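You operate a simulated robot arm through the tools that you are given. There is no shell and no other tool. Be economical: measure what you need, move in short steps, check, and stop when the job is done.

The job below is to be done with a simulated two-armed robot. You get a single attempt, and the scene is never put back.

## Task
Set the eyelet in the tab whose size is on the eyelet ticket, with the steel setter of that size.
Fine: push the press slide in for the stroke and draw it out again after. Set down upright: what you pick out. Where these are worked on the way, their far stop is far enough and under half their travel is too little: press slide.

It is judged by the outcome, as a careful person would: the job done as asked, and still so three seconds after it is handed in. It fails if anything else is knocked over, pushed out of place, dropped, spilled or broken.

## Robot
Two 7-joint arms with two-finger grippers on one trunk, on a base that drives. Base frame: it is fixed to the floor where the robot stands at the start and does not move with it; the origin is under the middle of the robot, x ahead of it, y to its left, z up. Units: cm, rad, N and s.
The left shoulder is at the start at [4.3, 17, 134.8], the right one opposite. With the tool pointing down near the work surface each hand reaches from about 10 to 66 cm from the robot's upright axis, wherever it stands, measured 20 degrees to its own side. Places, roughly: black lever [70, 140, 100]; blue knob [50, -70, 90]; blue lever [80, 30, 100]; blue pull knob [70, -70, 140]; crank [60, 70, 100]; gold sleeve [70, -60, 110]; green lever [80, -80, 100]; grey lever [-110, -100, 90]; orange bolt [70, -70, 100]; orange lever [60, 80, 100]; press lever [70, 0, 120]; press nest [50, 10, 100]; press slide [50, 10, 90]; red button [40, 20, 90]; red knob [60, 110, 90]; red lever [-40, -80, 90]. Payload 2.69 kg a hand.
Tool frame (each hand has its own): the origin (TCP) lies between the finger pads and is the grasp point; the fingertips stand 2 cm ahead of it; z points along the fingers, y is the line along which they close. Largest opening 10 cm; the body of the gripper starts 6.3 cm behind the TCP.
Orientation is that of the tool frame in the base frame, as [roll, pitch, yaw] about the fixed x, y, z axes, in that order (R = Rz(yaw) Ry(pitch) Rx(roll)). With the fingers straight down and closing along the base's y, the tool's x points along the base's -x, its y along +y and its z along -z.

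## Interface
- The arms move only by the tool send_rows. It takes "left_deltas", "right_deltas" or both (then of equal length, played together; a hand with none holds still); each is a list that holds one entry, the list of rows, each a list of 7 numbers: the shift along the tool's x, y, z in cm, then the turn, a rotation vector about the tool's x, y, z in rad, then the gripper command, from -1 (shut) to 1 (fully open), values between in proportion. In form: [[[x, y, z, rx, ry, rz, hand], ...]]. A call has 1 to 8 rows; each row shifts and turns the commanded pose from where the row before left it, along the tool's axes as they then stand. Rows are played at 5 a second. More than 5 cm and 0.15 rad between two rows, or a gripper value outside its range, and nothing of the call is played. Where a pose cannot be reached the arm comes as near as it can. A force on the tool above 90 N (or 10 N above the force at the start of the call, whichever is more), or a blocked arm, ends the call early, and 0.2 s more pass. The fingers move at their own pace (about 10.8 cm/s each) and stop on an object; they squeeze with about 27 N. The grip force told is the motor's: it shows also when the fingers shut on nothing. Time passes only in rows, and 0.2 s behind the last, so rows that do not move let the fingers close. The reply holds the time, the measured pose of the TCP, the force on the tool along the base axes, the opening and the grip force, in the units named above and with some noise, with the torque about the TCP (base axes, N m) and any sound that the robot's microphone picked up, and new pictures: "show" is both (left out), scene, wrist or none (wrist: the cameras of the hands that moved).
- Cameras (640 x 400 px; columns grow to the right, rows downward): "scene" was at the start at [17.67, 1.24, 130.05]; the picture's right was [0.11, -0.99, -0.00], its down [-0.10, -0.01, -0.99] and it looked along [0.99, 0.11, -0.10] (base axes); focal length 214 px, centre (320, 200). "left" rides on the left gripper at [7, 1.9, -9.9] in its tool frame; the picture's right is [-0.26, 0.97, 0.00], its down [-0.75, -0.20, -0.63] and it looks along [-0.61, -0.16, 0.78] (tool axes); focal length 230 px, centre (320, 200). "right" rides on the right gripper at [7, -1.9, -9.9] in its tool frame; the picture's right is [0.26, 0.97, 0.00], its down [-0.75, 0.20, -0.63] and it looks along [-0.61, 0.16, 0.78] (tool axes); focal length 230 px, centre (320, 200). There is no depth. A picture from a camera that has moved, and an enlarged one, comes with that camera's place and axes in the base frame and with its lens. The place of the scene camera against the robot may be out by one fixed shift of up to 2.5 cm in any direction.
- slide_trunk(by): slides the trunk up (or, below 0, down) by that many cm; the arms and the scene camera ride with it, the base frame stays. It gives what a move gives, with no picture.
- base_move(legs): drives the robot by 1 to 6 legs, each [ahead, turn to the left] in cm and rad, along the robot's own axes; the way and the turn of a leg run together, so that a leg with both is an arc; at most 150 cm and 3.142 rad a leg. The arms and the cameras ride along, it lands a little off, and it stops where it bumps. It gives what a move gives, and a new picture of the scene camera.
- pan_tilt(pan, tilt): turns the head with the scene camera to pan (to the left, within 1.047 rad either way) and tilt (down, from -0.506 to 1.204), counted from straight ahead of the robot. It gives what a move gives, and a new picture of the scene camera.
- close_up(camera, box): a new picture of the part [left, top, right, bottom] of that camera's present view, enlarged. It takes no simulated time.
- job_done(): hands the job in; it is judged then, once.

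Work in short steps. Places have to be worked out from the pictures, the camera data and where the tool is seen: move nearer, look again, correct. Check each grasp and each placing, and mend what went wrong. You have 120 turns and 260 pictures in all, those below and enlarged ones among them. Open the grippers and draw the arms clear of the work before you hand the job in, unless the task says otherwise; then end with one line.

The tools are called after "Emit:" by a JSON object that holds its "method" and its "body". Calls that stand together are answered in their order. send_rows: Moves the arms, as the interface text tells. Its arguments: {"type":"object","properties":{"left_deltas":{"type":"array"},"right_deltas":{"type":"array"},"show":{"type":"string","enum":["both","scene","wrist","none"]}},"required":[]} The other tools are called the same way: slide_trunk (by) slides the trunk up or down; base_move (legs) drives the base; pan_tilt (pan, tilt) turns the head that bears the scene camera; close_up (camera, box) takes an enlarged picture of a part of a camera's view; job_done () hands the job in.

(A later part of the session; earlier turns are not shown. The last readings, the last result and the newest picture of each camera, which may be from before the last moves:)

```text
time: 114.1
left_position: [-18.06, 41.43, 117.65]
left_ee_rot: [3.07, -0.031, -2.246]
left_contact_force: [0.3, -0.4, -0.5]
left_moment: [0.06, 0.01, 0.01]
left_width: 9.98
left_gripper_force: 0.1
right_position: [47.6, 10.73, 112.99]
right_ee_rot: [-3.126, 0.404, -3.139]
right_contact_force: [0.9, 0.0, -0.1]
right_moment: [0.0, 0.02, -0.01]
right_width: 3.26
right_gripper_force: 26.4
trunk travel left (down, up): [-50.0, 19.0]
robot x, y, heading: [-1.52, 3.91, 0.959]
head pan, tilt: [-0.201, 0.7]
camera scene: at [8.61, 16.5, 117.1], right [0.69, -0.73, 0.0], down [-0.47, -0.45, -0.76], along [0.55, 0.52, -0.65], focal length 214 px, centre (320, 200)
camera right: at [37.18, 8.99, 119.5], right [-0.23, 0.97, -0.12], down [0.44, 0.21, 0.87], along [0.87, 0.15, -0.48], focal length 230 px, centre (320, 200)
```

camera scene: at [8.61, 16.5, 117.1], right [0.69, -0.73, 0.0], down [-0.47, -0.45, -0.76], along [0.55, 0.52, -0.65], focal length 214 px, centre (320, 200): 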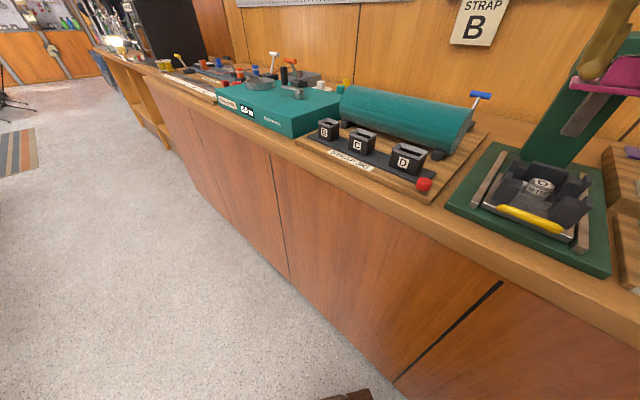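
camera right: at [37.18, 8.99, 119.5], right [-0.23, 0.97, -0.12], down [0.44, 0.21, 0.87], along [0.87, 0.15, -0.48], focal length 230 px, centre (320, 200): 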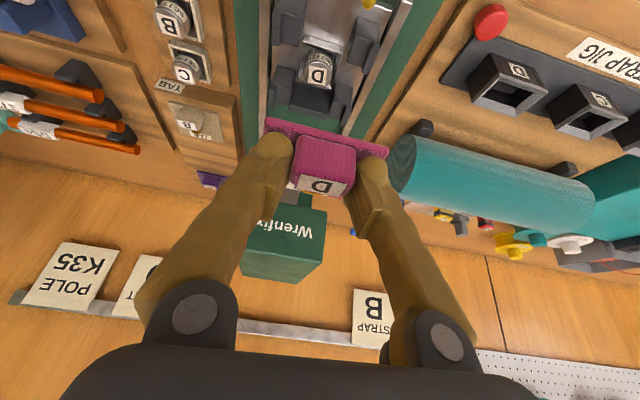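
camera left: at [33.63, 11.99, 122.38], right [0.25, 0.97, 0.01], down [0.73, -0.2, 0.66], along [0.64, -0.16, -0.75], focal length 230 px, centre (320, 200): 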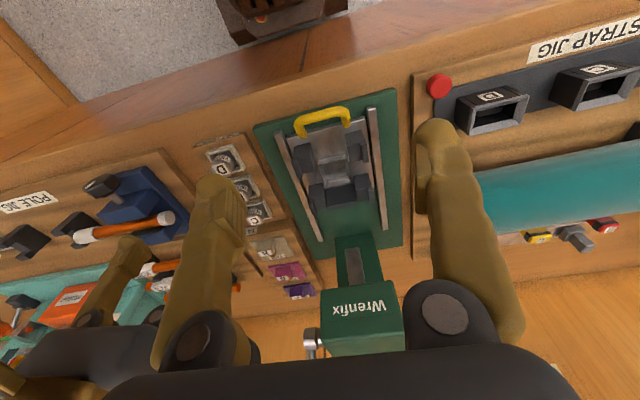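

Reachable now. I lower over the seat toward TCP (50.0, 9.45, 105) and turn the head to the nest.

Emit:
{"method": "send_rows", "body": {"right_deltas": [[[0.2, -0.3, 1.4, -0.015, -0.02, 0, -1], [0.2, -0.3, 1.4, 0, 0, 0, -1], [0.2, -0.3, 1.4, 0, 0, 0, -1], [0.2, -0.3, 1.4, 0, 0, 0, -1], [0.2, 0, 1.4, 0, 0, 0, -1], [0.07, 0, 1.3, 0, 0, 0, -1], [0, 0, 0, 0, 0, 0, -1], [0, 0, 0, 0, 0, 0, -1]]], "show": "wrist"}}

Emit:
{"method": "pan_tilt", "body": {"pan": -0.75, "tilt": 0.6}}

Emit:
{"method": "close_up", "body": {"camera": "scene", "box": [250, 90, 390, 230]}}

```text
time: 115.9
left_position: [-17.68, 42.28, 117.49]
left_ee_rot: [3.07, -0.04, -2.249]
left_contact_force: [0.7, -0.2, -0.5]
left_moment: [-0.01, 0.01, 0.02]
left_width: 9.99
left_gripper_force: 0.0
right_position: [50.57, 10.12, 104.64]
right_ee_rot: [-3.135, 0.421, -3.135]
right_contact_force: [0.7, 0.9, 0.0]
right_moment: [0.01, 0.05, 0.01]
right_width: 3.24
right_gripper_force: 26.8
trunk travel left (down, up): [-50.0, 19.0]
robot x, y, heading: [-1.43, 3.83, 0.96]
head pan, tilt: [-0.201, 0.7]
camera right: at [39.98, 8.33, 110.97], right [-0.24, 0.96, -0.11], down [0.43, 0.21, 0.88], along [0.87, 0.16, -0.46], focal length 230 px, centre (320, 200)
```

right: 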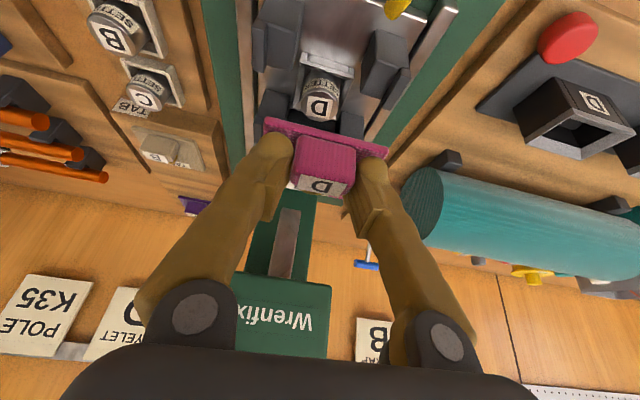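

```text
time: 116.9
left_position: [-17.75, 42.21, 117.57]
left_ee_rot: [3.071, -0.039, -2.248]
left_contact_force: [-0.4, -0.1, 0.8]
left_moment: [-0.01, 0.0, 0.01]
left_width: 10.0
left_gripper_force: 0.1
right_position: [50.45, 10.1, 104.77]
right_ee_rot: [-3.136, 0.422, -3.134]
right_contact_force: [0.6, -0.4, 0.1]
right_moment: [0.01, 0.0, 0.0]
right_width: 3.25
right_gripper_force: 26.7
trunk travel left (down, up): [-50.0, 19.0]
robot x, y, heading: [-1.59, 4.0, 0.962]
head pan, tilt: [-0.75, 0.6]
camera scene: at [11.71, 13.38, 117.83], right [0.21, -0.98, 0.01], down [-0.56, -0.13, -0.82], along [0.8, 0.16, -0.58], focal length 214 px, centre (320, 200)
```

scene: 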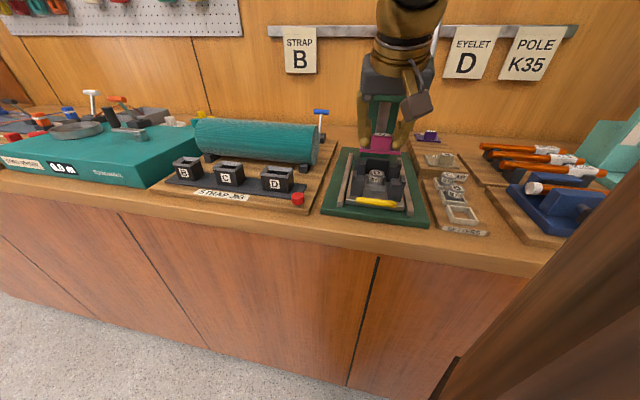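

```text
2.86 times, centred on (320, 160) of scene
camera zoom: at [11.71, 13.38, 117.83], right [0.21, -0.98, 0.01], down [-0.56, -0.13, -0.82], along [0.8, 0.16, -0.58], focal length 613 px, centre (320, 314)
```

zoom: 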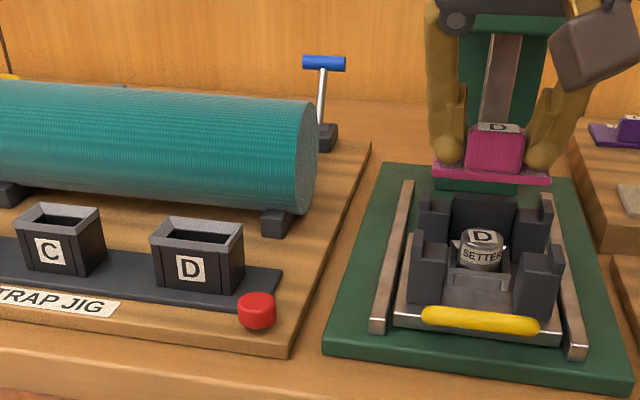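

Plate looks level. I shift −0.65 y and lower to TCP 102, then check against the lips.

Emit:
{"method": "send_rows", "body": {"right_deltas": [[[0.45, -0.35, 0.8, 0, 0, 0, -1], [0.45, -0.3, 0.8, 0, 0, 0.006, -1], [0.46, 0, 0.83, 0, 0, 0, -1], [0, 0, 0, 0, 0, 0, -1], [0, 0, 0, 0, 0, 0, -1]]], "show": "none"}}

Emit:
{"method": "close_up", "body": {"camera": "scene", "box": [320, 110, 420, 220]}}

Emit:
{"method": "close_up", "body": {"camera": "right", "box": [220, 0, 420, 200]}}

```text
time: 118.1
left_position: [-17.71, 42.3, 117.48]
left_ee_rot: [3.07, -0.041, -2.25]
left_contact_force: [-0.1, 0.5, -0.6]
left_moment: [0.02, 0.02, 0.0]
left_width: 10.02
left_gripper_force: 0.1
right_position: [50.15, 9.47, 102.0]
right_ee_rot: [-3.136, 0.421, -3.14]
right_contact_force: [-0.5, -0.1, -0.2]
right_moment: [0.02, 0.01, 0.03]
right_width: 3.22
right_gripper_force: 26.8
trunk travel left (down, up): [-50.0, 19.0]
robot x, y, heading: [-1.32, 3.98, 0.96]
head pan, tilt: [-0.75, 0.6]
```

```text
3.64 times, centred on (370, 165) of scene
camera zoom: at [11.72, 13.37, 117.83], right [0.21, -0.98, 0.01], down [-0.56, -0.13, -0.82], along [0.8, 0.16, -0.58], focal length 780 px, centre (138, 327)
```

zoom: 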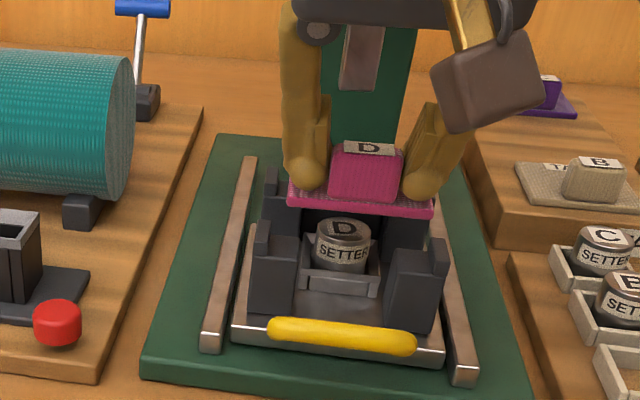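

```text
2.00 times, centred on (320, 100) of right
camera zoom: at [39.71, 7.66, 108.26], right [-0.23, 0.97, -0.11], down [0.43, 0.2, 0.88], along [0.87, 0.16, -0.46], focal length 460 px, centre (320, 400)
```

zoom: 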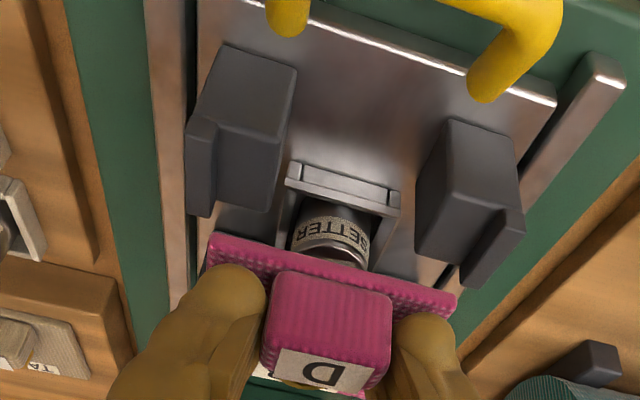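

Plate is y 6.0–12.6, lips at 5.85–13.1; I shift +0.2 y and lower slowly in 0.3 cm steps.

Emit:
{"method": "send_rows", "body": {"right_deltas": [[[0.12, 0.2, 0.27, 0, 0, 0, -1], [0.12, 0, 0.27, 0, 0, 0, -1], [0.12, 0, 0.27, 0, 0, 0, -1], [0.12, 0, 0.27, 0, 0, 0, -1], [0, 0, 0, 0, 0, 0, -1]]], "show": "none"}}

Emit:
{"method": "close_up", "body": {"camera": "scene", "box": [335, 125, 405, 205]}}

Emit:
{"method": "close_up", "body": {"camera": "right", "box": [220, 0, 420, 200]}}

```text
time: 119.3
left_position: [-17.69, 42.33, 117.49]
left_ee_rot: [3.07, -0.04, -2.249]
left_contact_force: [-0.6, 0.4, -0.2]
left_moment: [-0.02, 0.02, -0.03]
left_width: 10.02
left_gripper_force: 0.1
right_position: [50.14, 9.63, 100.83]
right_ee_rot: [-3.137, 0.42, -3.14]
right_contact_force: [-0.4, 0.0, 0.2]
right_moment: [-0.03, 0.04, 0.01]
right_width: 3.26
right_gripper_force: 26.9
trunk travel left (down, up): [-50.0, 19.0]
robot x, y, heading: [-1.07, 4.04, 0.958]
head pan, tilt: [-0.75, 0.6]
```

```text
5.00 times, centred on (370, 165) of scene
camera zoom: at [11.7, 13.37, 117.84], right [0.21, -0.98, 0.01], down [-0.56, -0.13, -0.82], along [0.8, 0.16, -0.58], focal length 1072 px, centre (70, 375)
```

zoom: 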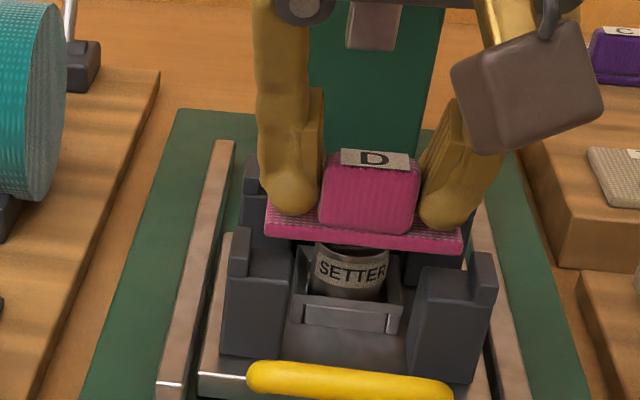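

```text
2.00 times, centred on (320, 100) of right
camera zoom: at [39.68, 7.88, 107.09], right [-0.23, 0.97, -0.11], down [0.43, 0.2, 0.88], along [0.87, 0.16, -0.46], focal length 460 px, centre (320, 400)
```

zoom: 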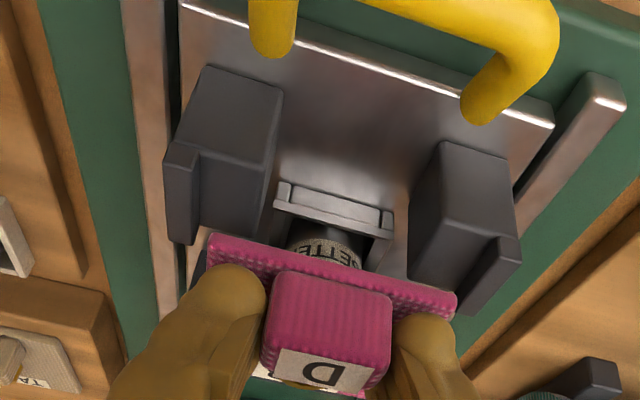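

Alignment looks right with overlap on front posts. I continue lowering until contact.

Emit:
{"method": "send_rows", "body": {"right_deltas": [[[0.08, 0, 0.18, 0, 0, 0, -1], [0.08, 0, 0.18, 0, 0, 0, -1], [0.08, 0, 0.18, 0, 0, 0, -1], [0.08, 0, 0.18, 0, 0, 0, -1], [0, 0, 0, 0, 0, 0, -1]]], "show": "none"}}

Emit:
{"method": "close_up", "body": {"camera": "scene", "box": [335, 125, 405, 205]}}

```text
time: 120.5
left_position: [-17.61, 42.41, 117.57]
left_ee_rot: [3.069, -0.039, -2.249]
left_contact_force: [0.3, -0.7, 0.0]
left_moment: [-0.06, -0.02, -0.03]
left_width: 10.01
left_gripper_force: 0.1
right_position: [50.24, 9.64, 100.06]
right_ee_rot: [-3.139, 0.422, -3.141]
right_contact_force: [0.0, -1.1, -0.3]
right_moment: [-0.01, 0.02, 0.03]
right_width: 3.26
right_gripper_force: 26.7
trunk travel left (down, up): [-50.0, 19.0]
robot x, y, heading: [-1.2, 3.92, 0.959]
head pan, tilt: [-0.75, 0.6]
```

```text
5.00 times, centred on (370, 165) of scene
camera zoom: at [11.7, 13.37, 117.84], right [0.21, -0.98, 0.01], down [-0.56, -0.13, -0.82], along [0.8, 0.16, -0.58], focal length 1072 px, centre (70, 375)
```

zoom: 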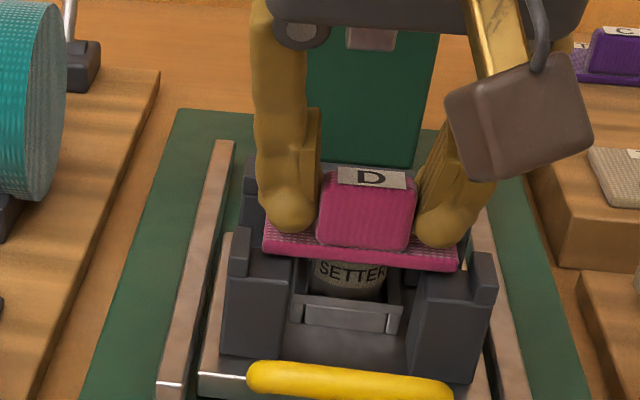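

No contact yet. I keep lowering in small steps.

Emit:
{"method": "send_rows", "body": {"right_deltas": [[[0.08, 0, 0.18, 0, 0, 0, -1], [0.08, 0, 0.18, 0, 0, 0, -1], [0.08, 0, 0.18, 0, 0, 0, -1], [0.08, 0, 0.18, 0, 0, 0, -1], [0, 0, 0, 0, 0, 0, -1]]], "show": "none"}}

Emit:
{"method": "close_up", "body": {"camera": "scene", "box": [335, 125, 405, 205]}}

Emit:
{"method": "close_up", "body": {"camera": "right", "box": [220, 0, 420, 200]}}

```text
time: 121.7
left_position: [-17.89, 42.28, 117.45]
left_ee_rot: [3.072, -0.038, -2.25]
left_contact_force: [-0.4, -0.5, 0.7]
left_moment: [-0.03, 0.02, -0.05]
left_width: 9.99
left_gripper_force: 0.1
right_position: [50.09, 9.68, 99.37]
right_ee_rot: [-3.139, 0.427, -3.14]
right_contact_force: [5.3, -2.6, 33.4]
right_moment: [-0.05, -0.19, -0.02]
right_width: 3.24
right_gripper_force: 26.8
trunk travel left (down, up): [-50.0, 19.0]
robot x, y, heading: [-1.5, 3.94, 0.961]
head pan, tilt: [-0.75, 0.6]
```

```text
5.00 times, centred on (370, 165) of scene
camera zoom: at [11.53, 13.3, 117.88], right [0.21, -0.98, 0.01], down [-0.56, -0.13, -0.82], along [0.8, 0.16, -0.57], focal length 1072 px, centre (70, 375)
```

zoom: 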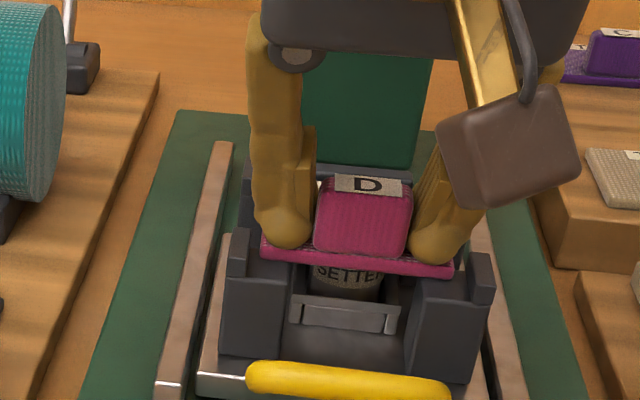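

```text
2.00 times, centred on (320, 100) of right
camera zoom: at [39.63, 7.86, 105.65], right [-0.23, 0.97, -0.11], down [0.42, 0.2, 0.88], along [0.87, 0.16, -0.46], focal length 460 px, centre (320, 400)
```

zoom: 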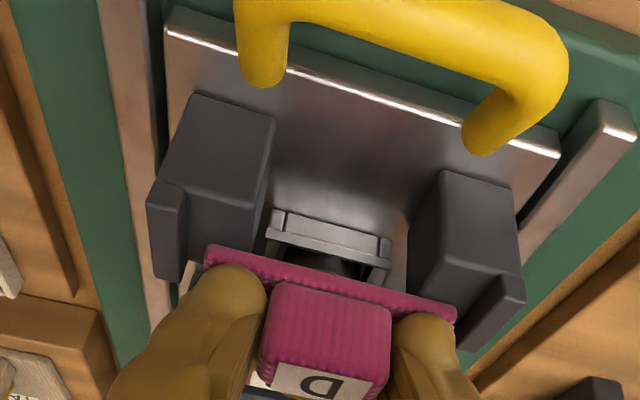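

Contact (33 N): the plate rests on the posts, between the lips. I release gently and look before withdrawing.

Emit:
{"method": "send_rows", "body": {"right_deltas": [[[-0.04, 0, -0.1, 0, 0, 0, -1], [0, 0, 0, 0, 0, 0, -0.25], [0, 0, 0, 0, 0, 0, -0.1], [0, 0, 0, 0, 0, 0, -0.1]]], "show": "none"}}

Emit:
{"method": "close_up", "body": {"camera": "scene", "box": [335, 125, 405, 205]}}

Emit:
{"method": "close_up", "body": {"camera": "right", "box": [220, 0, 420, 200]}}

```text
time: 122.7
left_position: [-17.83, 42.24, 117.6]
left_ee_rot: [3.07, -0.04, -2.248]
left_contact_force: [0.0, -0.7, 0.6]
left_moment: [0.02, 0.0, 0.02]
left_width: 9.98
left_gripper_force: 0.1
right_position: [49.93, 9.53, 99.4]
right_ee_rot: [-3.136, 0.418, -3.141]
right_contact_force: [-1.1, -2.3, 14.8]
right_moment: [0.11, 0.06, 0.01]
right_width: 3.9
right_gripper_force: 0.0
trunk travel left (down, up): [-50.0, 19.0]
robot x, y, heading: [-1.65, 3.98, 0.961]
head pan, tilt: [-0.75, 0.6]
```

```text
5.00 times, centred on (370, 165) of scene
camera zoom: at [11.59, 13.32, 117.85], right [0.21, -0.98, 0.01], down [-0.56, -0.13, -0.82], along [0.8, 0.16, -0.57], focal length 1072 px, centre (70, 375)
```

zoom: 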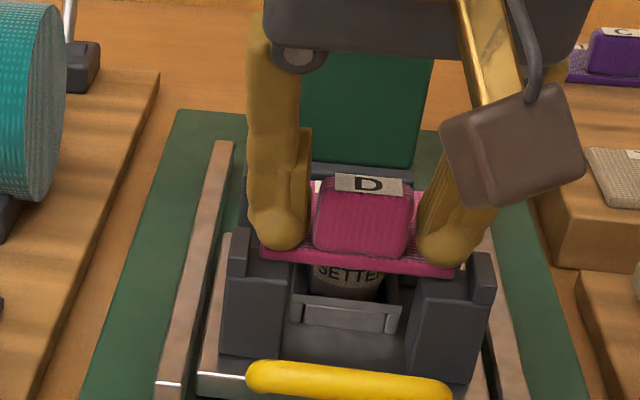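

```text
2.00 times, centred on (320, 100) of right
camera zoom: at [39.54, 7.81, 105.69], right [-0.23, 0.97, -0.11], down [0.43, 0.2, 0.88], along [0.87, 0.16, -0.46], focal length 460 px, centre (320, 400)
```

zoom: 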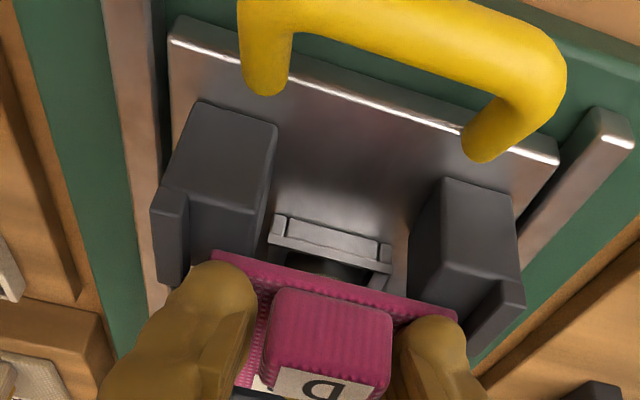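

Released and stable. I raise the hand straight up, then back, to see the seating.

Emit:
{"method": "send_rows", "body": {"right_deltas": [[[-0.2, 0, -0.45, 0, 0, 0, -0.1], [-0.4, 0, -0.9, 0, 0, 0, -0.1], [-0.6, 0, -1.4, 0, 0, 0, 0], [-0.6, 0, -1.4, 0, 0, 0, 0], [-0.6, 0, -1.4, 0, 0, 0, 0], [-0.6, 0, -1.4, 0, 0, 0, 0], [0, 0, 0, 0, 0, 0, 0]]], "show": "wrist"}}

Emit:
{"method": "close_up", "body": {"camera": "scene", "box": [335, 125, 405, 205]}}

Emit:
{"method": "close_up", "body": {"camera": "right", "box": [220, 0, 420, 200]}}

```text
time: 124.3
left_position: [-17.62, 42.32, 117.59]
left_ee_rot: [3.068, -0.039, -2.249]
left_contact_force: [0.5, 0.0, -1.0]
left_moment: [0.02, 0.0, 0.03]
left_width: 10.0
left_gripper_force: 0.1
right_position: [50.02, 9.79, 106.85]
right_ee_rot: [-3.136, 0.421, -3.139]
right_contact_force: [-0.3, -0.5, 0.6]
right_moment: [-0.01, 0.0, 0.02]
right_width: 5.02
right_gripper_force: 0.0
trunk travel left (down, up): [-50.0, 19.0]
robot x, y, heading: [-1.43, 3.99, 0.954]
head pan, tilt: [-0.75, 0.6]
camera right: at [39.6, 7.98, 113.22], right [-0.24, 0.97, -0.11], down [0.43, 0.2, 0.88], along [0.87, 0.16, -0.46], focal length 230 px, centre (320, 200)
```

right: 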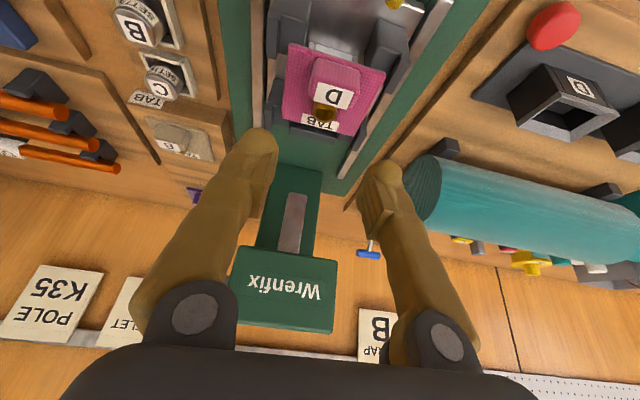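

```text
5.00 times, centred on (370, 165) of scene
camera zoom: at [11.74, 13.37, 117.83], right [0.21, -0.98, 0.01], down [-0.56, -0.13, -0.82], along [0.8, 0.16, -0.58], focal length 1072 px, centre (70, 375)
```

zoom: 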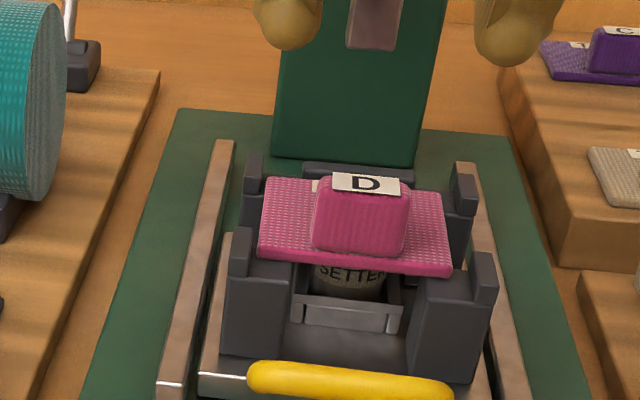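

```text
2.00 times, centred on (320, 100) of right
camera zoom: at [39.6, 7.98, 113.22], right [-0.24, 0.97, -0.11], down [0.43, 0.2, 0.88], along [0.87, 0.16, -0.46], focal length 460 px, centre (320, 400)
```

zoom: 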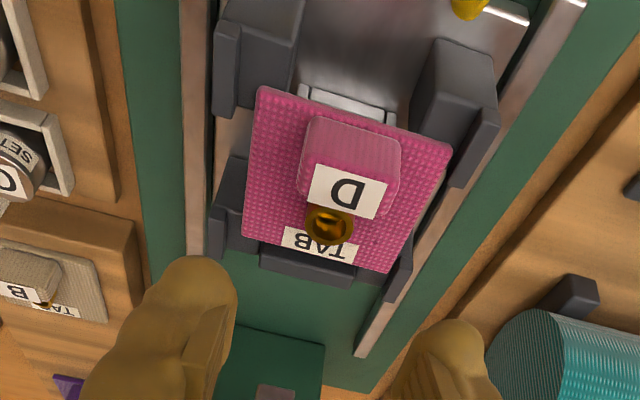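

The tab is seated on the four posts between the lips. Next the slide: I retract the hand and bring the tool vertical, before turning it 90° to grip the yellow handle along x.

Emit:
{"method": "send_rows", "body": {"right_deltas": [[[0.95, 0, -1.5, 0, 0, 0, 0], [0.95, 0, -1.5, 0, 0, 0, 0], [0.95, 0, -1.5, 0, 0, 0, 0], [0.95, 0, -1.5, 0, 0.1, 0, 0], [0, 0, 0, 0, 0.1, -0.1, 0], [0, 0, 0, 0, 0.1, -0.1, 0], [0, 0, 0, 0, 0.1, -0.13, 0], [0, 0, 0, 0, 0.02, -0.13, 0]]], "show": "none"}}

Emit:
{"method": "send_rows", "body": {"right_deltas": [[[0, 0, 0, 0, 0, -0.14, 0], [0, 0, 0, 0, 0, -0.14, 0], [0, 0, 0, 0, 0, -0.14, 0], [0, 0, 0, 0, 0, -0.14, 0], [0, 0, 0, 0, 0, -0.14, 0], [0, 0, 0, 0, 0, -0.14, 0], [0, 0, 0, 0, 0, -0.14, 0], [0, 0, 0, 0, 0, -0.13, 0]]]}}

```text
refused: row 7 steps farther than a row can; nothing moved
```

```text
time: 126.1
left_position: [-17.65, 42.31, 117.54]
left_ee_rot: [3.07, -0.039, -2.251]
left_contact_force: [-0.5, 0.5, 0.3]
left_moment: [0.0, -0.01, 0.0]
left_width: 9.98
left_gripper_force: 0.1
right_position: [50.07, 9.76, 107.0]
right_ee_rot: [-2.757, 0.177, -1.994]
right_contact_force: [0.5, 0.0, 0.7]
right_moment: [-0.03, 0.06, 0.02]
right_width: 4.99
right_gripper_force: 0.2
trunk travel left (down, up): [-50.0, 19.0]
robot x, y, heading: [-1.34, 4.21, 0.961]
head pan, tilt: [-0.75, 0.6]
camera scene: at [11.7, 13.37, 117.84], right [0.21, -0.98, 0.01], down [-0.56, -0.13, -0.82], along [0.8, 0.16, -0.58], focal length 214 px, centre (320, 200)
camera right: at [44.64, 2.65, 115.52], right [-0.89, 0.2, -0.4], down [-0.12, 0.76, 0.63], along [0.43, 0.61, -0.66], focal length 230 px, centre (320, 200)
```

scene: 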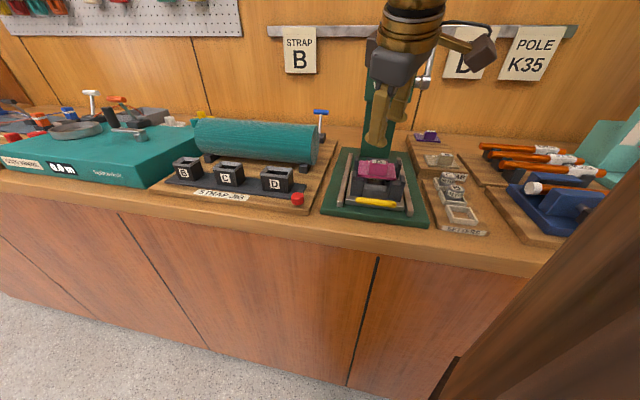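
right: 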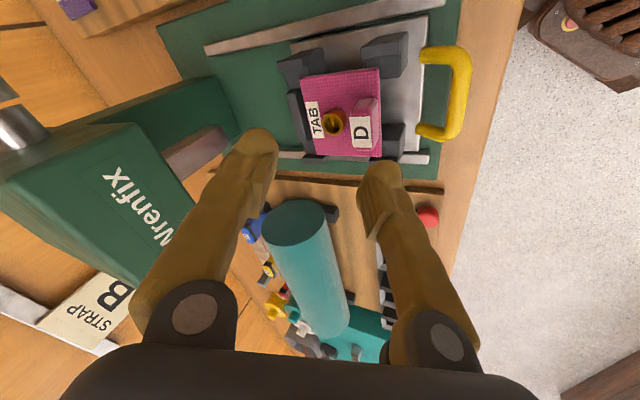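

The hand rotated in place with a fine view of slide and handle (bar ≈(43.7, 9.2, 95)). I finish the 90° turn, reduce the tilt, and move above the bar.

Emit:
{"method": "send_rows", "body": {"right_deltas": [[[0, 0, 0, 0, 0, -0.115, 0], [0, 0, 0, 0, 0, -0.115, 0], [0, 0, 0, -0.05, 0, -0.115, 0], [0, 0, 0, -0.05, 0, -0.115, 0], [0.1, 1.4, -0.4, -0.06, 0, 0, 0], [0.1, 1.4, -0.4, -0.06, 0, 0, 0], [0.15, 1.4, -0.4, 0, 0, 0, 0], [0.15, 1.4, -0.3, 0, 0, 0, 0]]]}}

```text
time: 127.9
left_position: [-17.66, 42.21, 117.47]
left_ee_rot: [3.067, -0.042, -2.249]
left_contact_force: [-0.5, 0.0, -0.2]
left_moment: [0.03, -0.01, -0.01]
left_width: 9.97
left_gripper_force: 0.2
right_position: [44.19, 9.05, 107.14]
right_ee_rot: [-2.938, 0.005, -1.568]
right_contact_force: [-0.4, -0.1, -0.8]
right_moment: [0.01, -0.06, 0.02]
right_width: 5.01
right_gripper_force: 0.1
trunk travel left (down, up): [-50.0, 19.0]
robot x, y, heading: [-1.49, 3.96, 0.961]
head pan, tilt: [-0.75, 0.6]
camera scene: at [11.69, 13.35, 117.84], right [0.21, -0.98, 0.01], down [-0.56, -0.13, -0.82], along [0.8, 0.16, -0.58], focal length 214 px, centre (320, 200)
camera right: at [44.05, 2.1, 117.16], right [-0.95, -0.26, -0.2], down [-0.32, 0.75, 0.58], along [0.0, 0.61, -0.79], focal length 230 px, centre (320, 200)
```

scene: 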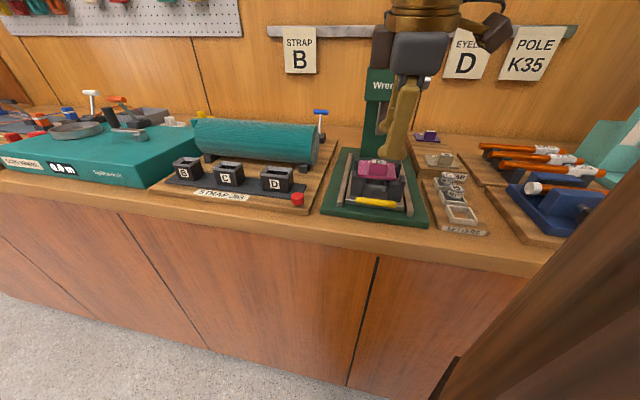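
right: 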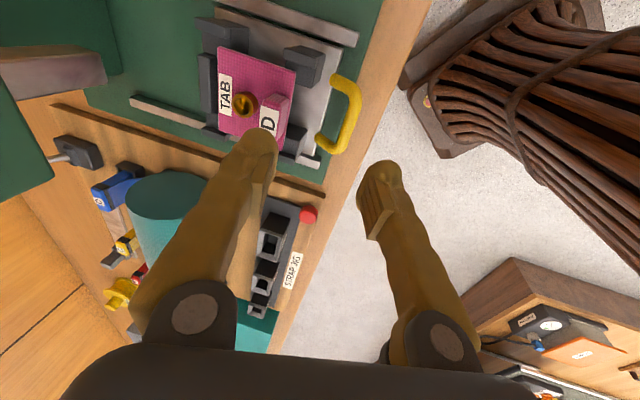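

The bar is at (44.0, 9.2). I make the tool vertical, narrow the fingers to 2.6 cm and descend to z 99, then look.

Emit:
{"method": "send_rows", "body": {"right_deltas": [[[0, 0, 0, -0.1, 0, 0, -0.48], [0, 0, 0, -0.1, 0, 0, -0.48], [0, 0.2, 1.5, 0, 0, 0, -0.48], [0, 0, 2, 0, 0, 0, -0.48], [0, 0, 2, 0, 0, 0, -0.48], [0, 0, 2, 0, 0, 0, -0.48], [0, 0, 0.5, 0, 0, 0, -0.48], [0, 0, 0, 0, 0, 0, -0.48]]], "show": "wrist"}}

Emit:
{"method": "close_up", "body": {"camera": "scene", "box": [320, 130, 440, 230]}}

```text
time: 129.7
left_position: [-17.62, 42.28, 117.37]
left_ee_rot: [3.071, -0.04, -2.251]
left_contact_force: [-0.2, -0.1, -0.5]
left_moment: [0.02, 0.04, 0.02]
left_width: 9.99
left_gripper_force: 0.1
right_position: [44.17, 9.16, 99.04]
right_ee_rot: [-3.14, 0.008, -1.569]
right_contact_force: [-0.3, -0.5, 0.6]
right_moment: [-0.01, -0.01, 0.0]
right_width: 2.6
right_gripper_force: 0.0
trunk travel left (down, up): [-50.0, 19.0]
robot x, y, heading: [-1.38, 3.85, 0.955]
head pan, tilt: [-0.75, 0.6]
camera right: at [45.97, 2.17, 108.96], right [-0.97, -0.26, 0.0], down [-0.2, 0.75, 0.63], along [-0.16, 0.61, -0.77], focal length 230 px, centre (320, 200)
```

right: 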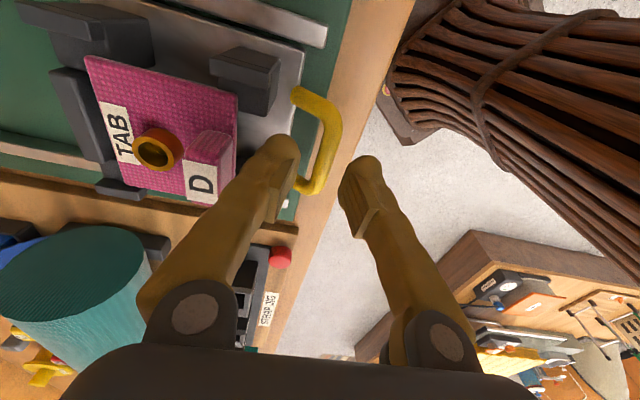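

```text
4.00 times, centred on (380, 180) of scene
camera zoom: at [11.72, 13.37, 117.84], right [0.21, -0.98, 0.01], down [-0.56, -0.13, -0.82], along [0.8, 0.16, -0.58], focal length 858 px, centre (80, 280)
```

zoom: 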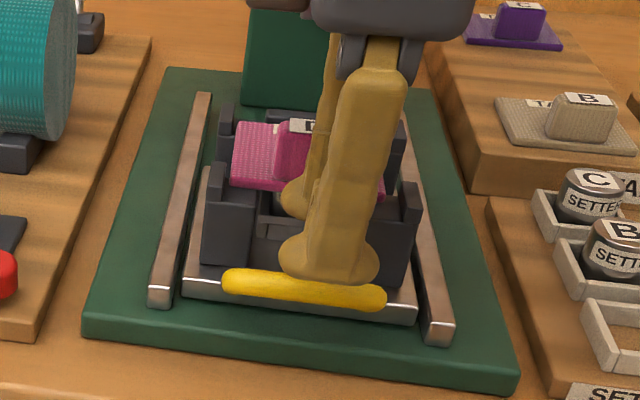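

The bar centre is at x≈43.75. I shift back 0.4 and descend to z 96.

Emit:
{"method": "send_rows", "body": {"right_deltas": [[[0, 0.4, 0, 0, 0, 0, -0.48], [0, 0, 1, 0, 0, 0, -0.48], [0, 0, 1, 0, 0, 0, -0.48], [0, 0, 1, 0, 0, 0, -0.48], [0, 0, 0, 0, 0, 0, -0.48]]], "show": "wrist"}}

Emit:
{"method": "close_up", "body": {"camera": "scene", "box": [320, 130, 440, 230]}}

```text
time: 130.9
left_position: [-17.81, 42.25, 117.47]
left_ee_rot: [3.071, -0.039, -2.25]
left_contact_force: [0.3, 0.5, 0.3]
left_moment: [0.0, -0.01, 0.01]
left_width: 10.0
left_gripper_force: 0.0
right_position: [43.75, 9.09, 96.18]
right_ee_rot: [-3.141, 0.007, -1.568]
right_contact_force: [-0.7, 0.4, 0.2]
right_moment: [0.03, 0.02, 0.04]
right_width: 2.6
right_gripper_force: 0.0
trunk travel left (down, up): [-50.0, 19.0]
robot x, y, heading: [-1.73, 3.95, 0.966]
head pan, tilt: [-0.75, 0.6]
camera right: at [45.53, 2.17, 106.01], right [-0.97, -0.26, 0.0], down [-0.2, 0.75, 0.63], along [-0.16, 0.61, -0.77], focal length 230 px, centre (320, 200)
```

right: 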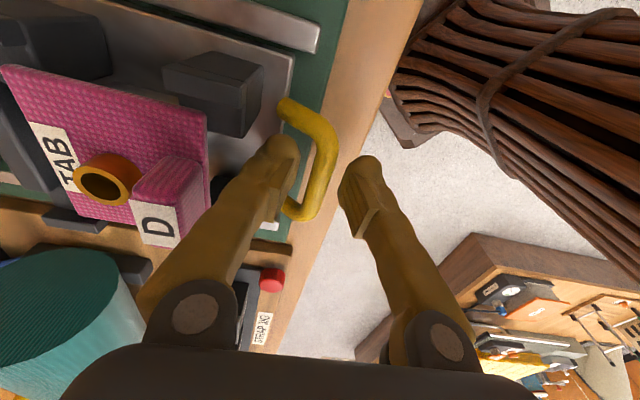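

```text
4.00 times, centred on (380, 180) of scene
camera zoom: at [11.69, 13.35, 117.84], right [0.21, -0.98, 0.01], down [-0.56, -0.13, -0.82], along [0.8, 0.16, -0.58], focal length 858 px, centre (80, 280)
```

zoom: 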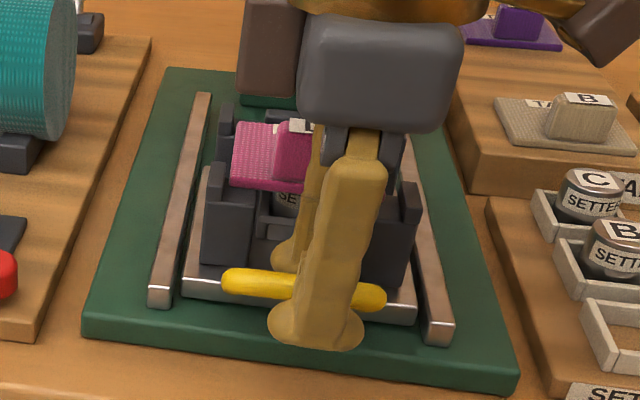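

The bar is between the fingers. I lower 0.6 more and close.

Emit:
{"method": "send_rows", "body": {"right_deltas": [[[0, 0, 0.3, 0, 0, 0, -0.48], [0, 0, 0.3, 0, 0, 0, -0.48], [0, 0, 0, 0, 0, 0, -1], [0, 0, 0, 0, 0, 0, -1], [0, 0, 0, 0, 0, 0, -1]]], "show": "wrist"}}

```text
time: 132.1
left_position: [-17.45, 42.34, 117.44]
left_ee_rot: [3.069, -0.042, -2.249]
left_contact_force: [0.6, 0.6, -0.2]
left_moment: [0.0, 0.01, 0.0]
left_width: 10.02
left_gripper_force: 0.1
right_position: [43.87, 9.23, 95.3]
right_ee_rot: [3.141, 0.007, -1.568]
right_contact_force: [-1.0, 2.3, -30.0]
right_moment: [0.15, 0.04, 0.76]
right_width: 0.62
right_gripper_force: 34.7
trunk travel left (down, up): [-50.0, 19.0]
robot x, y, heading: [-1.3, 4.12, 0.957]
head pan, tilt: [-0.75, 0.6]
camera right: at [45.67, 2.2, 105.26], right [-0.97, -0.26, 0.0], down [-0.2, 0.75, 0.63], along [-0.17, 0.61, -0.77], focal length 230 px, centre (320, 200)
```

right: 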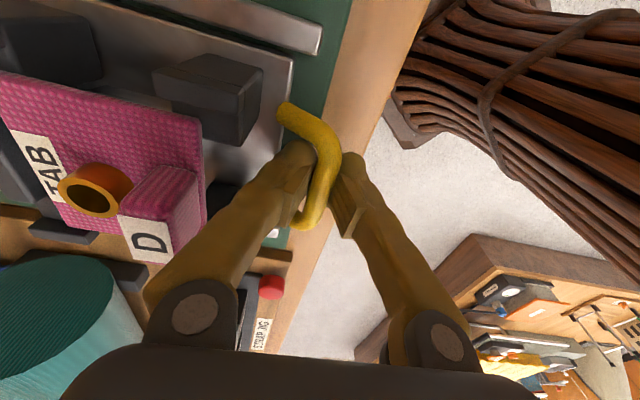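

The fingers pinch the lower half of the bar (pushed down 30 N). I reopen, rise 0.5 cm and close again.

Emit:
{"method": "send_rows", "body": {"right_deltas": [[[0, 0, 0, 0, 0, 0, -0.48], [0, 0, 0, 0, 0, 0, -0.48], [0, 0, -0.6, 0, 0, 0, -0.48], [0, 0, 0, 0, 0, 0, -1], [0, 0, 0, 0, 0, 0, -1], [0, 0, 0, 0, 0, 0, -1]]], "show": "wrist"}}

```text
time: 133.5
left_position: [-17.65, 42.31, 117.49]
left_ee_rot: [3.068, -0.04, -2.249]
left_contact_force: [-0.5, -0.3, -0.7]
left_moment: [0.01, -0.02, 0.02]
left_width: 10.03
left_gripper_force: 0.1
right_position: [43.8, 9.27, 96.04]
right_ee_rot: [-3.141, 0.007, -1.57]
right_contact_force: [6.0, -1.3, 6.1]
right_moment: [-0.03, -0.06, 0.68]
right_width: 1.12
right_gripper_force: 38.0
trunk travel left (down, up): [-50.0, 19.0]
robot x, y, heading: [-1.65, 4.17, 0.961]
head pan, tilt: [-0.75, 0.6]
camera right: at [45.61, 2.19, 105.97], right [-0.97, -0.26, 0.0], down [-0.2, 0.75, 0.63], along [-0.16, 0.61, -0.77], focal length 230 px, centre (320, 200)
```

right: 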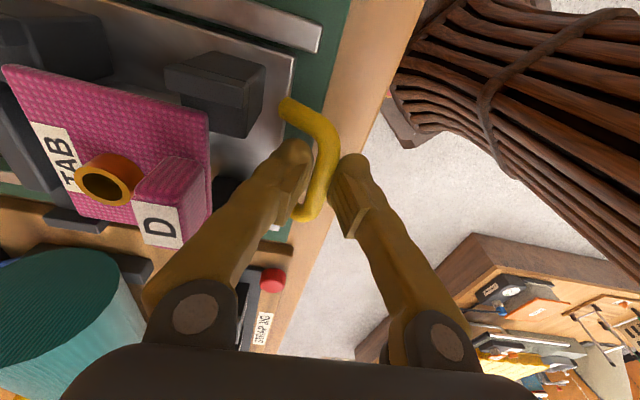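

Good grip on the bar (1.12 cm). I push the slide in slowly, 4.8 cm first.

Emit:
{"method": "send_rows", "body": {"right_deltas": [[[0, -0.5, 0, 0, 0, 0, -1], [0, -0.7, 0, 0, 0, 0, -1], [0, -0.9, 0, 0, 0, 0, -1], [0, -0.9, 0, 0, 0, 0, -1], [0, -0.9, 0, 0, 0, 0, -1], [0, -0.9, 0, 0, 0, 0, -1], [0, 0, 0, 0, 0, 0, -1]]]}}

Emit:
{"method": "close_up", "body": {"camera": "scene", "box": [310, 110, 440, 230]}}

```text
time: 135.1
left_position: [-17.68, 42.3, 117.51]
left_ee_rot: [3.07, -0.039, -2.25]
left_contact_force: [-0.2, 0.5, -0.4]
left_moment: [0.02, -0.01, 0.02]
left_width: 10.03
left_gripper_force: 0.0
right_position: [48.57, 9.18, 96.07]
right_ee_rot: [-3.14, 0.006, -1.569]
right_contact_force: [0.5, 1.6, -0.6]
right_moment: [-0.22, -0.04, 0.59]
right_width: 1.1
right_gripper_force: 38.6
trunk travel left (down, up): [-50.0, 19.0]
robot x, y, heading: [-1.41, 3.95, 0.964]
head pan, tilt: [-0.75, 0.6]
camera scene: at [11.72, 13.39, 117.83], right [0.21, -0.98, 0.01], down [-0.56, -0.13, -0.82], along [0.8, 0.16, -0.58], focal length 214 px, centre (320, 200)
camera right: at [50.36, 2.2, 105.97], right [-0.97, -0.26, 0.0], down [-0.2, 0.75, 0.63], along [-0.16, 0.61, -0.77], focal length 230 px, centre (320, 200)
```

scene: 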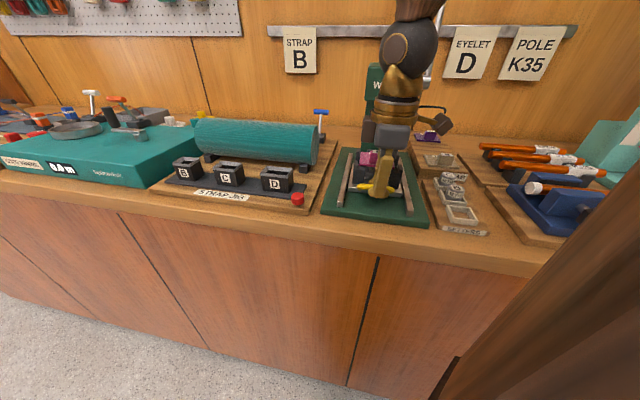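
right: 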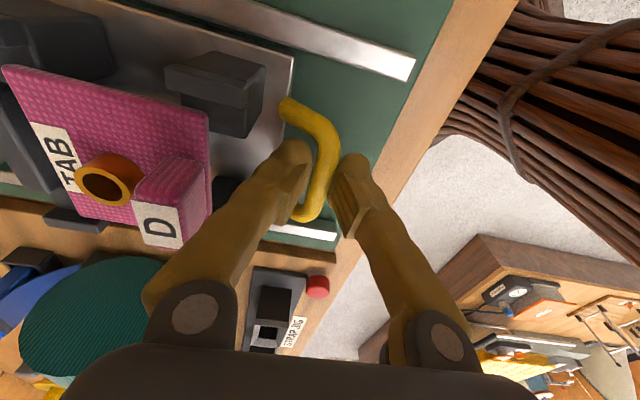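

```text
3.33 times, centred on (375, 170) of scene
camera zoom: at [11.72, 13.39, 117.83], right [0.21, -0.98, 0.01], down [-0.56, -0.13, -0.82], along [0.8, 0.16, -0.58], focal length 715 px, centre (137, 300)
```

zoom: 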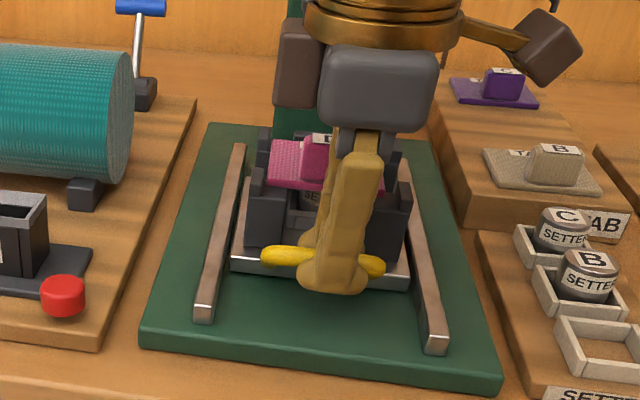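

The slide runs smoothly with the tab staying put. I continue inwards.

Emit:
{"method": "send_rows", "body": {"right_deltas": [[[0, -0.8, 0, 0, 0, 0, -1], [0, -0.8, 0, 0, 0, 0, -1], [0, -0.8, 0, 0, 0, 0, -1], [0, -0.8, 0, 0, 0, 0, -1], [0, 0, 0, 0, 0, 0, -1]]], "show": "wrist"}}

Emit:
{"method": "close_up", "body": {"camera": "scene", "box": [310, 70, 440, 220]}}

```text
time: 136.3
left_position: [-17.58, 42.24, 117.41]
left_ee_rot: [3.071, -0.039, -2.249]
left_contact_force: [1.0, -0.4, 0.6]
left_moment: [-0.01, 0.02, -0.01]
left_width: 10.02
left_gripper_force: 0.1
right_position: [51.8, 9.21, 95.98]
right_ee_rot: [-3.139, 0.008, -1.568]
right_contact_force: [0.1, -0.6, 0.2]
right_moment: [-0.13, -0.04, 0.67]
right_width: 1.11
right_gripper_force: 38.1
trunk travel left (down, up): [-50.0, 19.0]
robot x, y, heading: [-1.6, 3.69, 0.963]
head pan, tilt: [-0.75, 0.6]
camera right: at [53.55, 2.21, 105.97], right [-0.97, -0.26, 0.0], down [-0.2, 0.75, 0.63], along [-0.16, 0.61, -0.77], focal length 230 px, centre (320, 200)
```

right: 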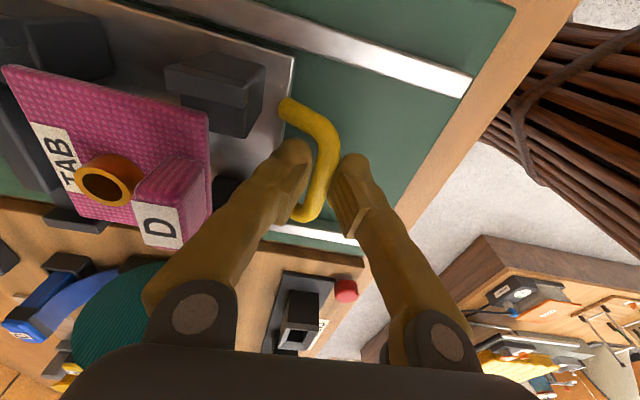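

```text
2.67 times, centred on (375, 145) of scene
camera zoom: at [11.71, 13.37, 117.84], right [0.21, -0.98, 0.01], down [-0.56, -0.13, -0.82], along [0.8, 0.16, -0.58], focal length 572 px, centre (173, 347)
```

zoom: 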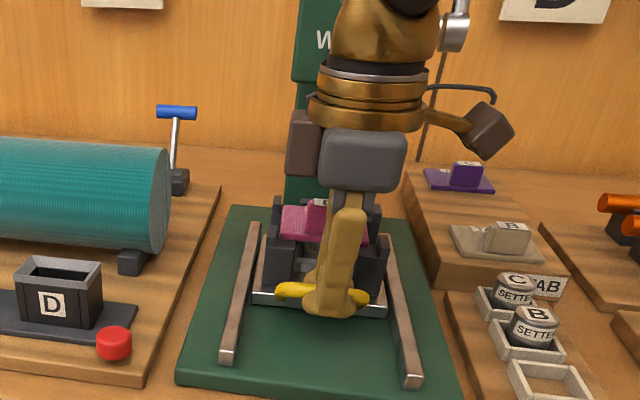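

8 cm in so far. To keep the wrist clear of the press head I tilt the hand back 0.2 rad about the bar while pushing on.

Emit:
{"method": "send_rows", "body": {"right_deltas": [[[0, 0, 0, 0.1, 0, 0, -1], [0, 0, 0, 0.1, 0, 0, -1], [0, -0.6, 0.12, 0, 0, 0, -1], [0, -0.6, 0.12, 0, 0, 0, -1], [0, -0.6, 0.12, 0, 0, 0, -1], [0, 0, 0, 0, 0, 0, -1]]], "show": "wrist"}}

Emit:
{"method": "close_up", "body": {"camera": "scene", "box": [310, 70, 440, 220]}}

```text
time: 137.7
left_position: [-17.57, 42.27, 117.41]
left_ee_rot: [3.07, -0.04, -2.249]
left_contact_force: [-0.8, 0.0, 0.5]
left_moment: [-0.04, 0.01, -0.02]
left_width: 10.01
left_gripper_force: 0.0
right_position: [53.66, 9.24, 96.0]
right_ee_rot: [-2.942, 0.006, -1.571]
right_contact_force: [-0.7, -1.3, -11.4]
right_moment: [-0.35, 0.03, 0.53]
right_width: 1.12
right_gripper_force: 37.7
trunk travel left (down, up): [-50.0, 19.0]
robot x, y, heading: [-1.39, 3.84, 0.96]
head pan, tilt: [-0.75, 0.6]
camera right: at [53.45, 2.21, 106.1], right [-0.95, -0.26, -0.19], down [-0.32, 0.75, 0.58], along [0.0, 0.61, -0.79], focal length 230 px, centre (320, 200)
```

right: 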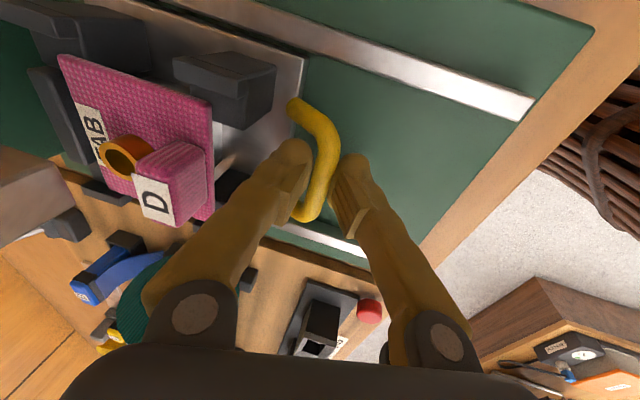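

```text
2.67 times, centred on (375, 145) of scene
camera zoom: at [11.79, 13.36, 117.82], right [0.21, -0.98, 0.01], down [-0.56, -0.13, -0.82], along [0.8, 0.16, -0.58], focal length 572 px, centre (173, 347)
```

zoom: 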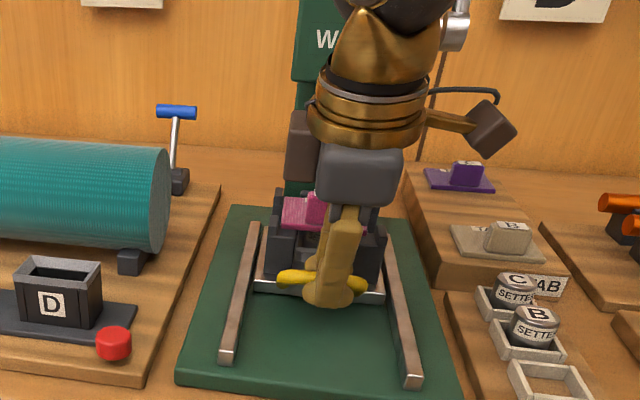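

The ram comes into view ahead of the tab. I push on in small steps until the stop.

Emit:
{"method": "send_rows", "body": {"right_deltas": [[[0, -0.6, 0.12, 0, 0, 0, -1], [0, -0.6, 0.12, 0, 0, 0, -1], [0, -0.6, 0.12, 0, 0, 0, -1], [0, -0.6, 0.12, 0, 0, 0, -1], [0, 0, 0, 0, 0, 0, -1]]], "show": "wrist"}}

Emit:
{"method": "close_up", "body": {"camera": "scene", "box": [310, 70, 440, 220]}}

```text
time: 138.9
left_position: [-18.23, 42.46, 117.27]
left_ee_rot: [3.074, -0.038, -2.246]
left_contact_force: [-1.1, 1.2, -0.8]
left_moment: [-0.01, -0.01, 0.01]
left_width: 9.99
left_gripper_force: 0.0
right_position: [54.75, 9.12, 95.97]
right_ee_rot: [-2.955, 0.002, -1.57]
right_contact_force: [-62.3, 9.8, -26.6]
right_moment: [-0.13, 0.61, 0.52]
right_width: 1.14
right_gripper_force: 38.0
trunk travel left (down, up): [-50.0, 19.0]
robot x, y, heading: [-1.66, 3.94, 0.961]
head pan, tilt: [-0.75, 0.6]
camera right: at [54.66, 2.29, 106.17], right [-0.95, -0.26, -0.18], down [-0.32, 0.75, 0.58], along [-0.02, 0.61, -0.79], focal length 230 px, centre (320, 200)
```

right: 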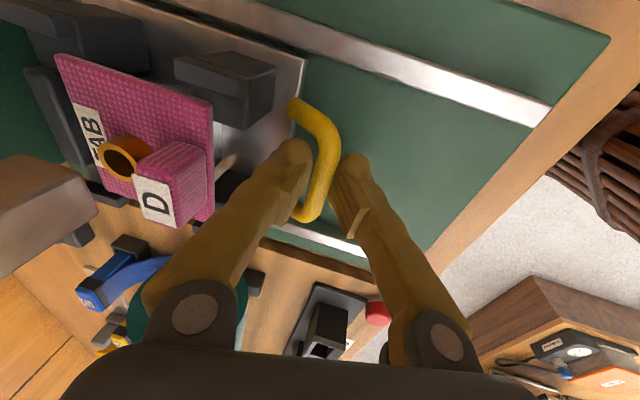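

```text
2.67 times, centred on (375, 145) of scene
camera zoom: at [11.16, 13.47, 117.88], right [0.21, -0.98, 0.01], down [-0.56, -0.13, -0.82], along [0.8, 0.16, -0.57], focal length 572 px, centre (173, 347)
```

zoom: 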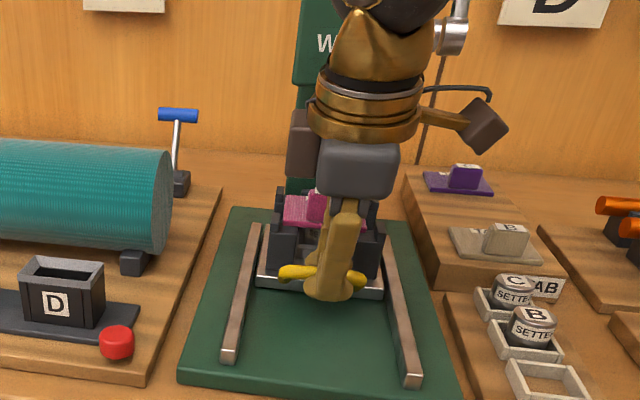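

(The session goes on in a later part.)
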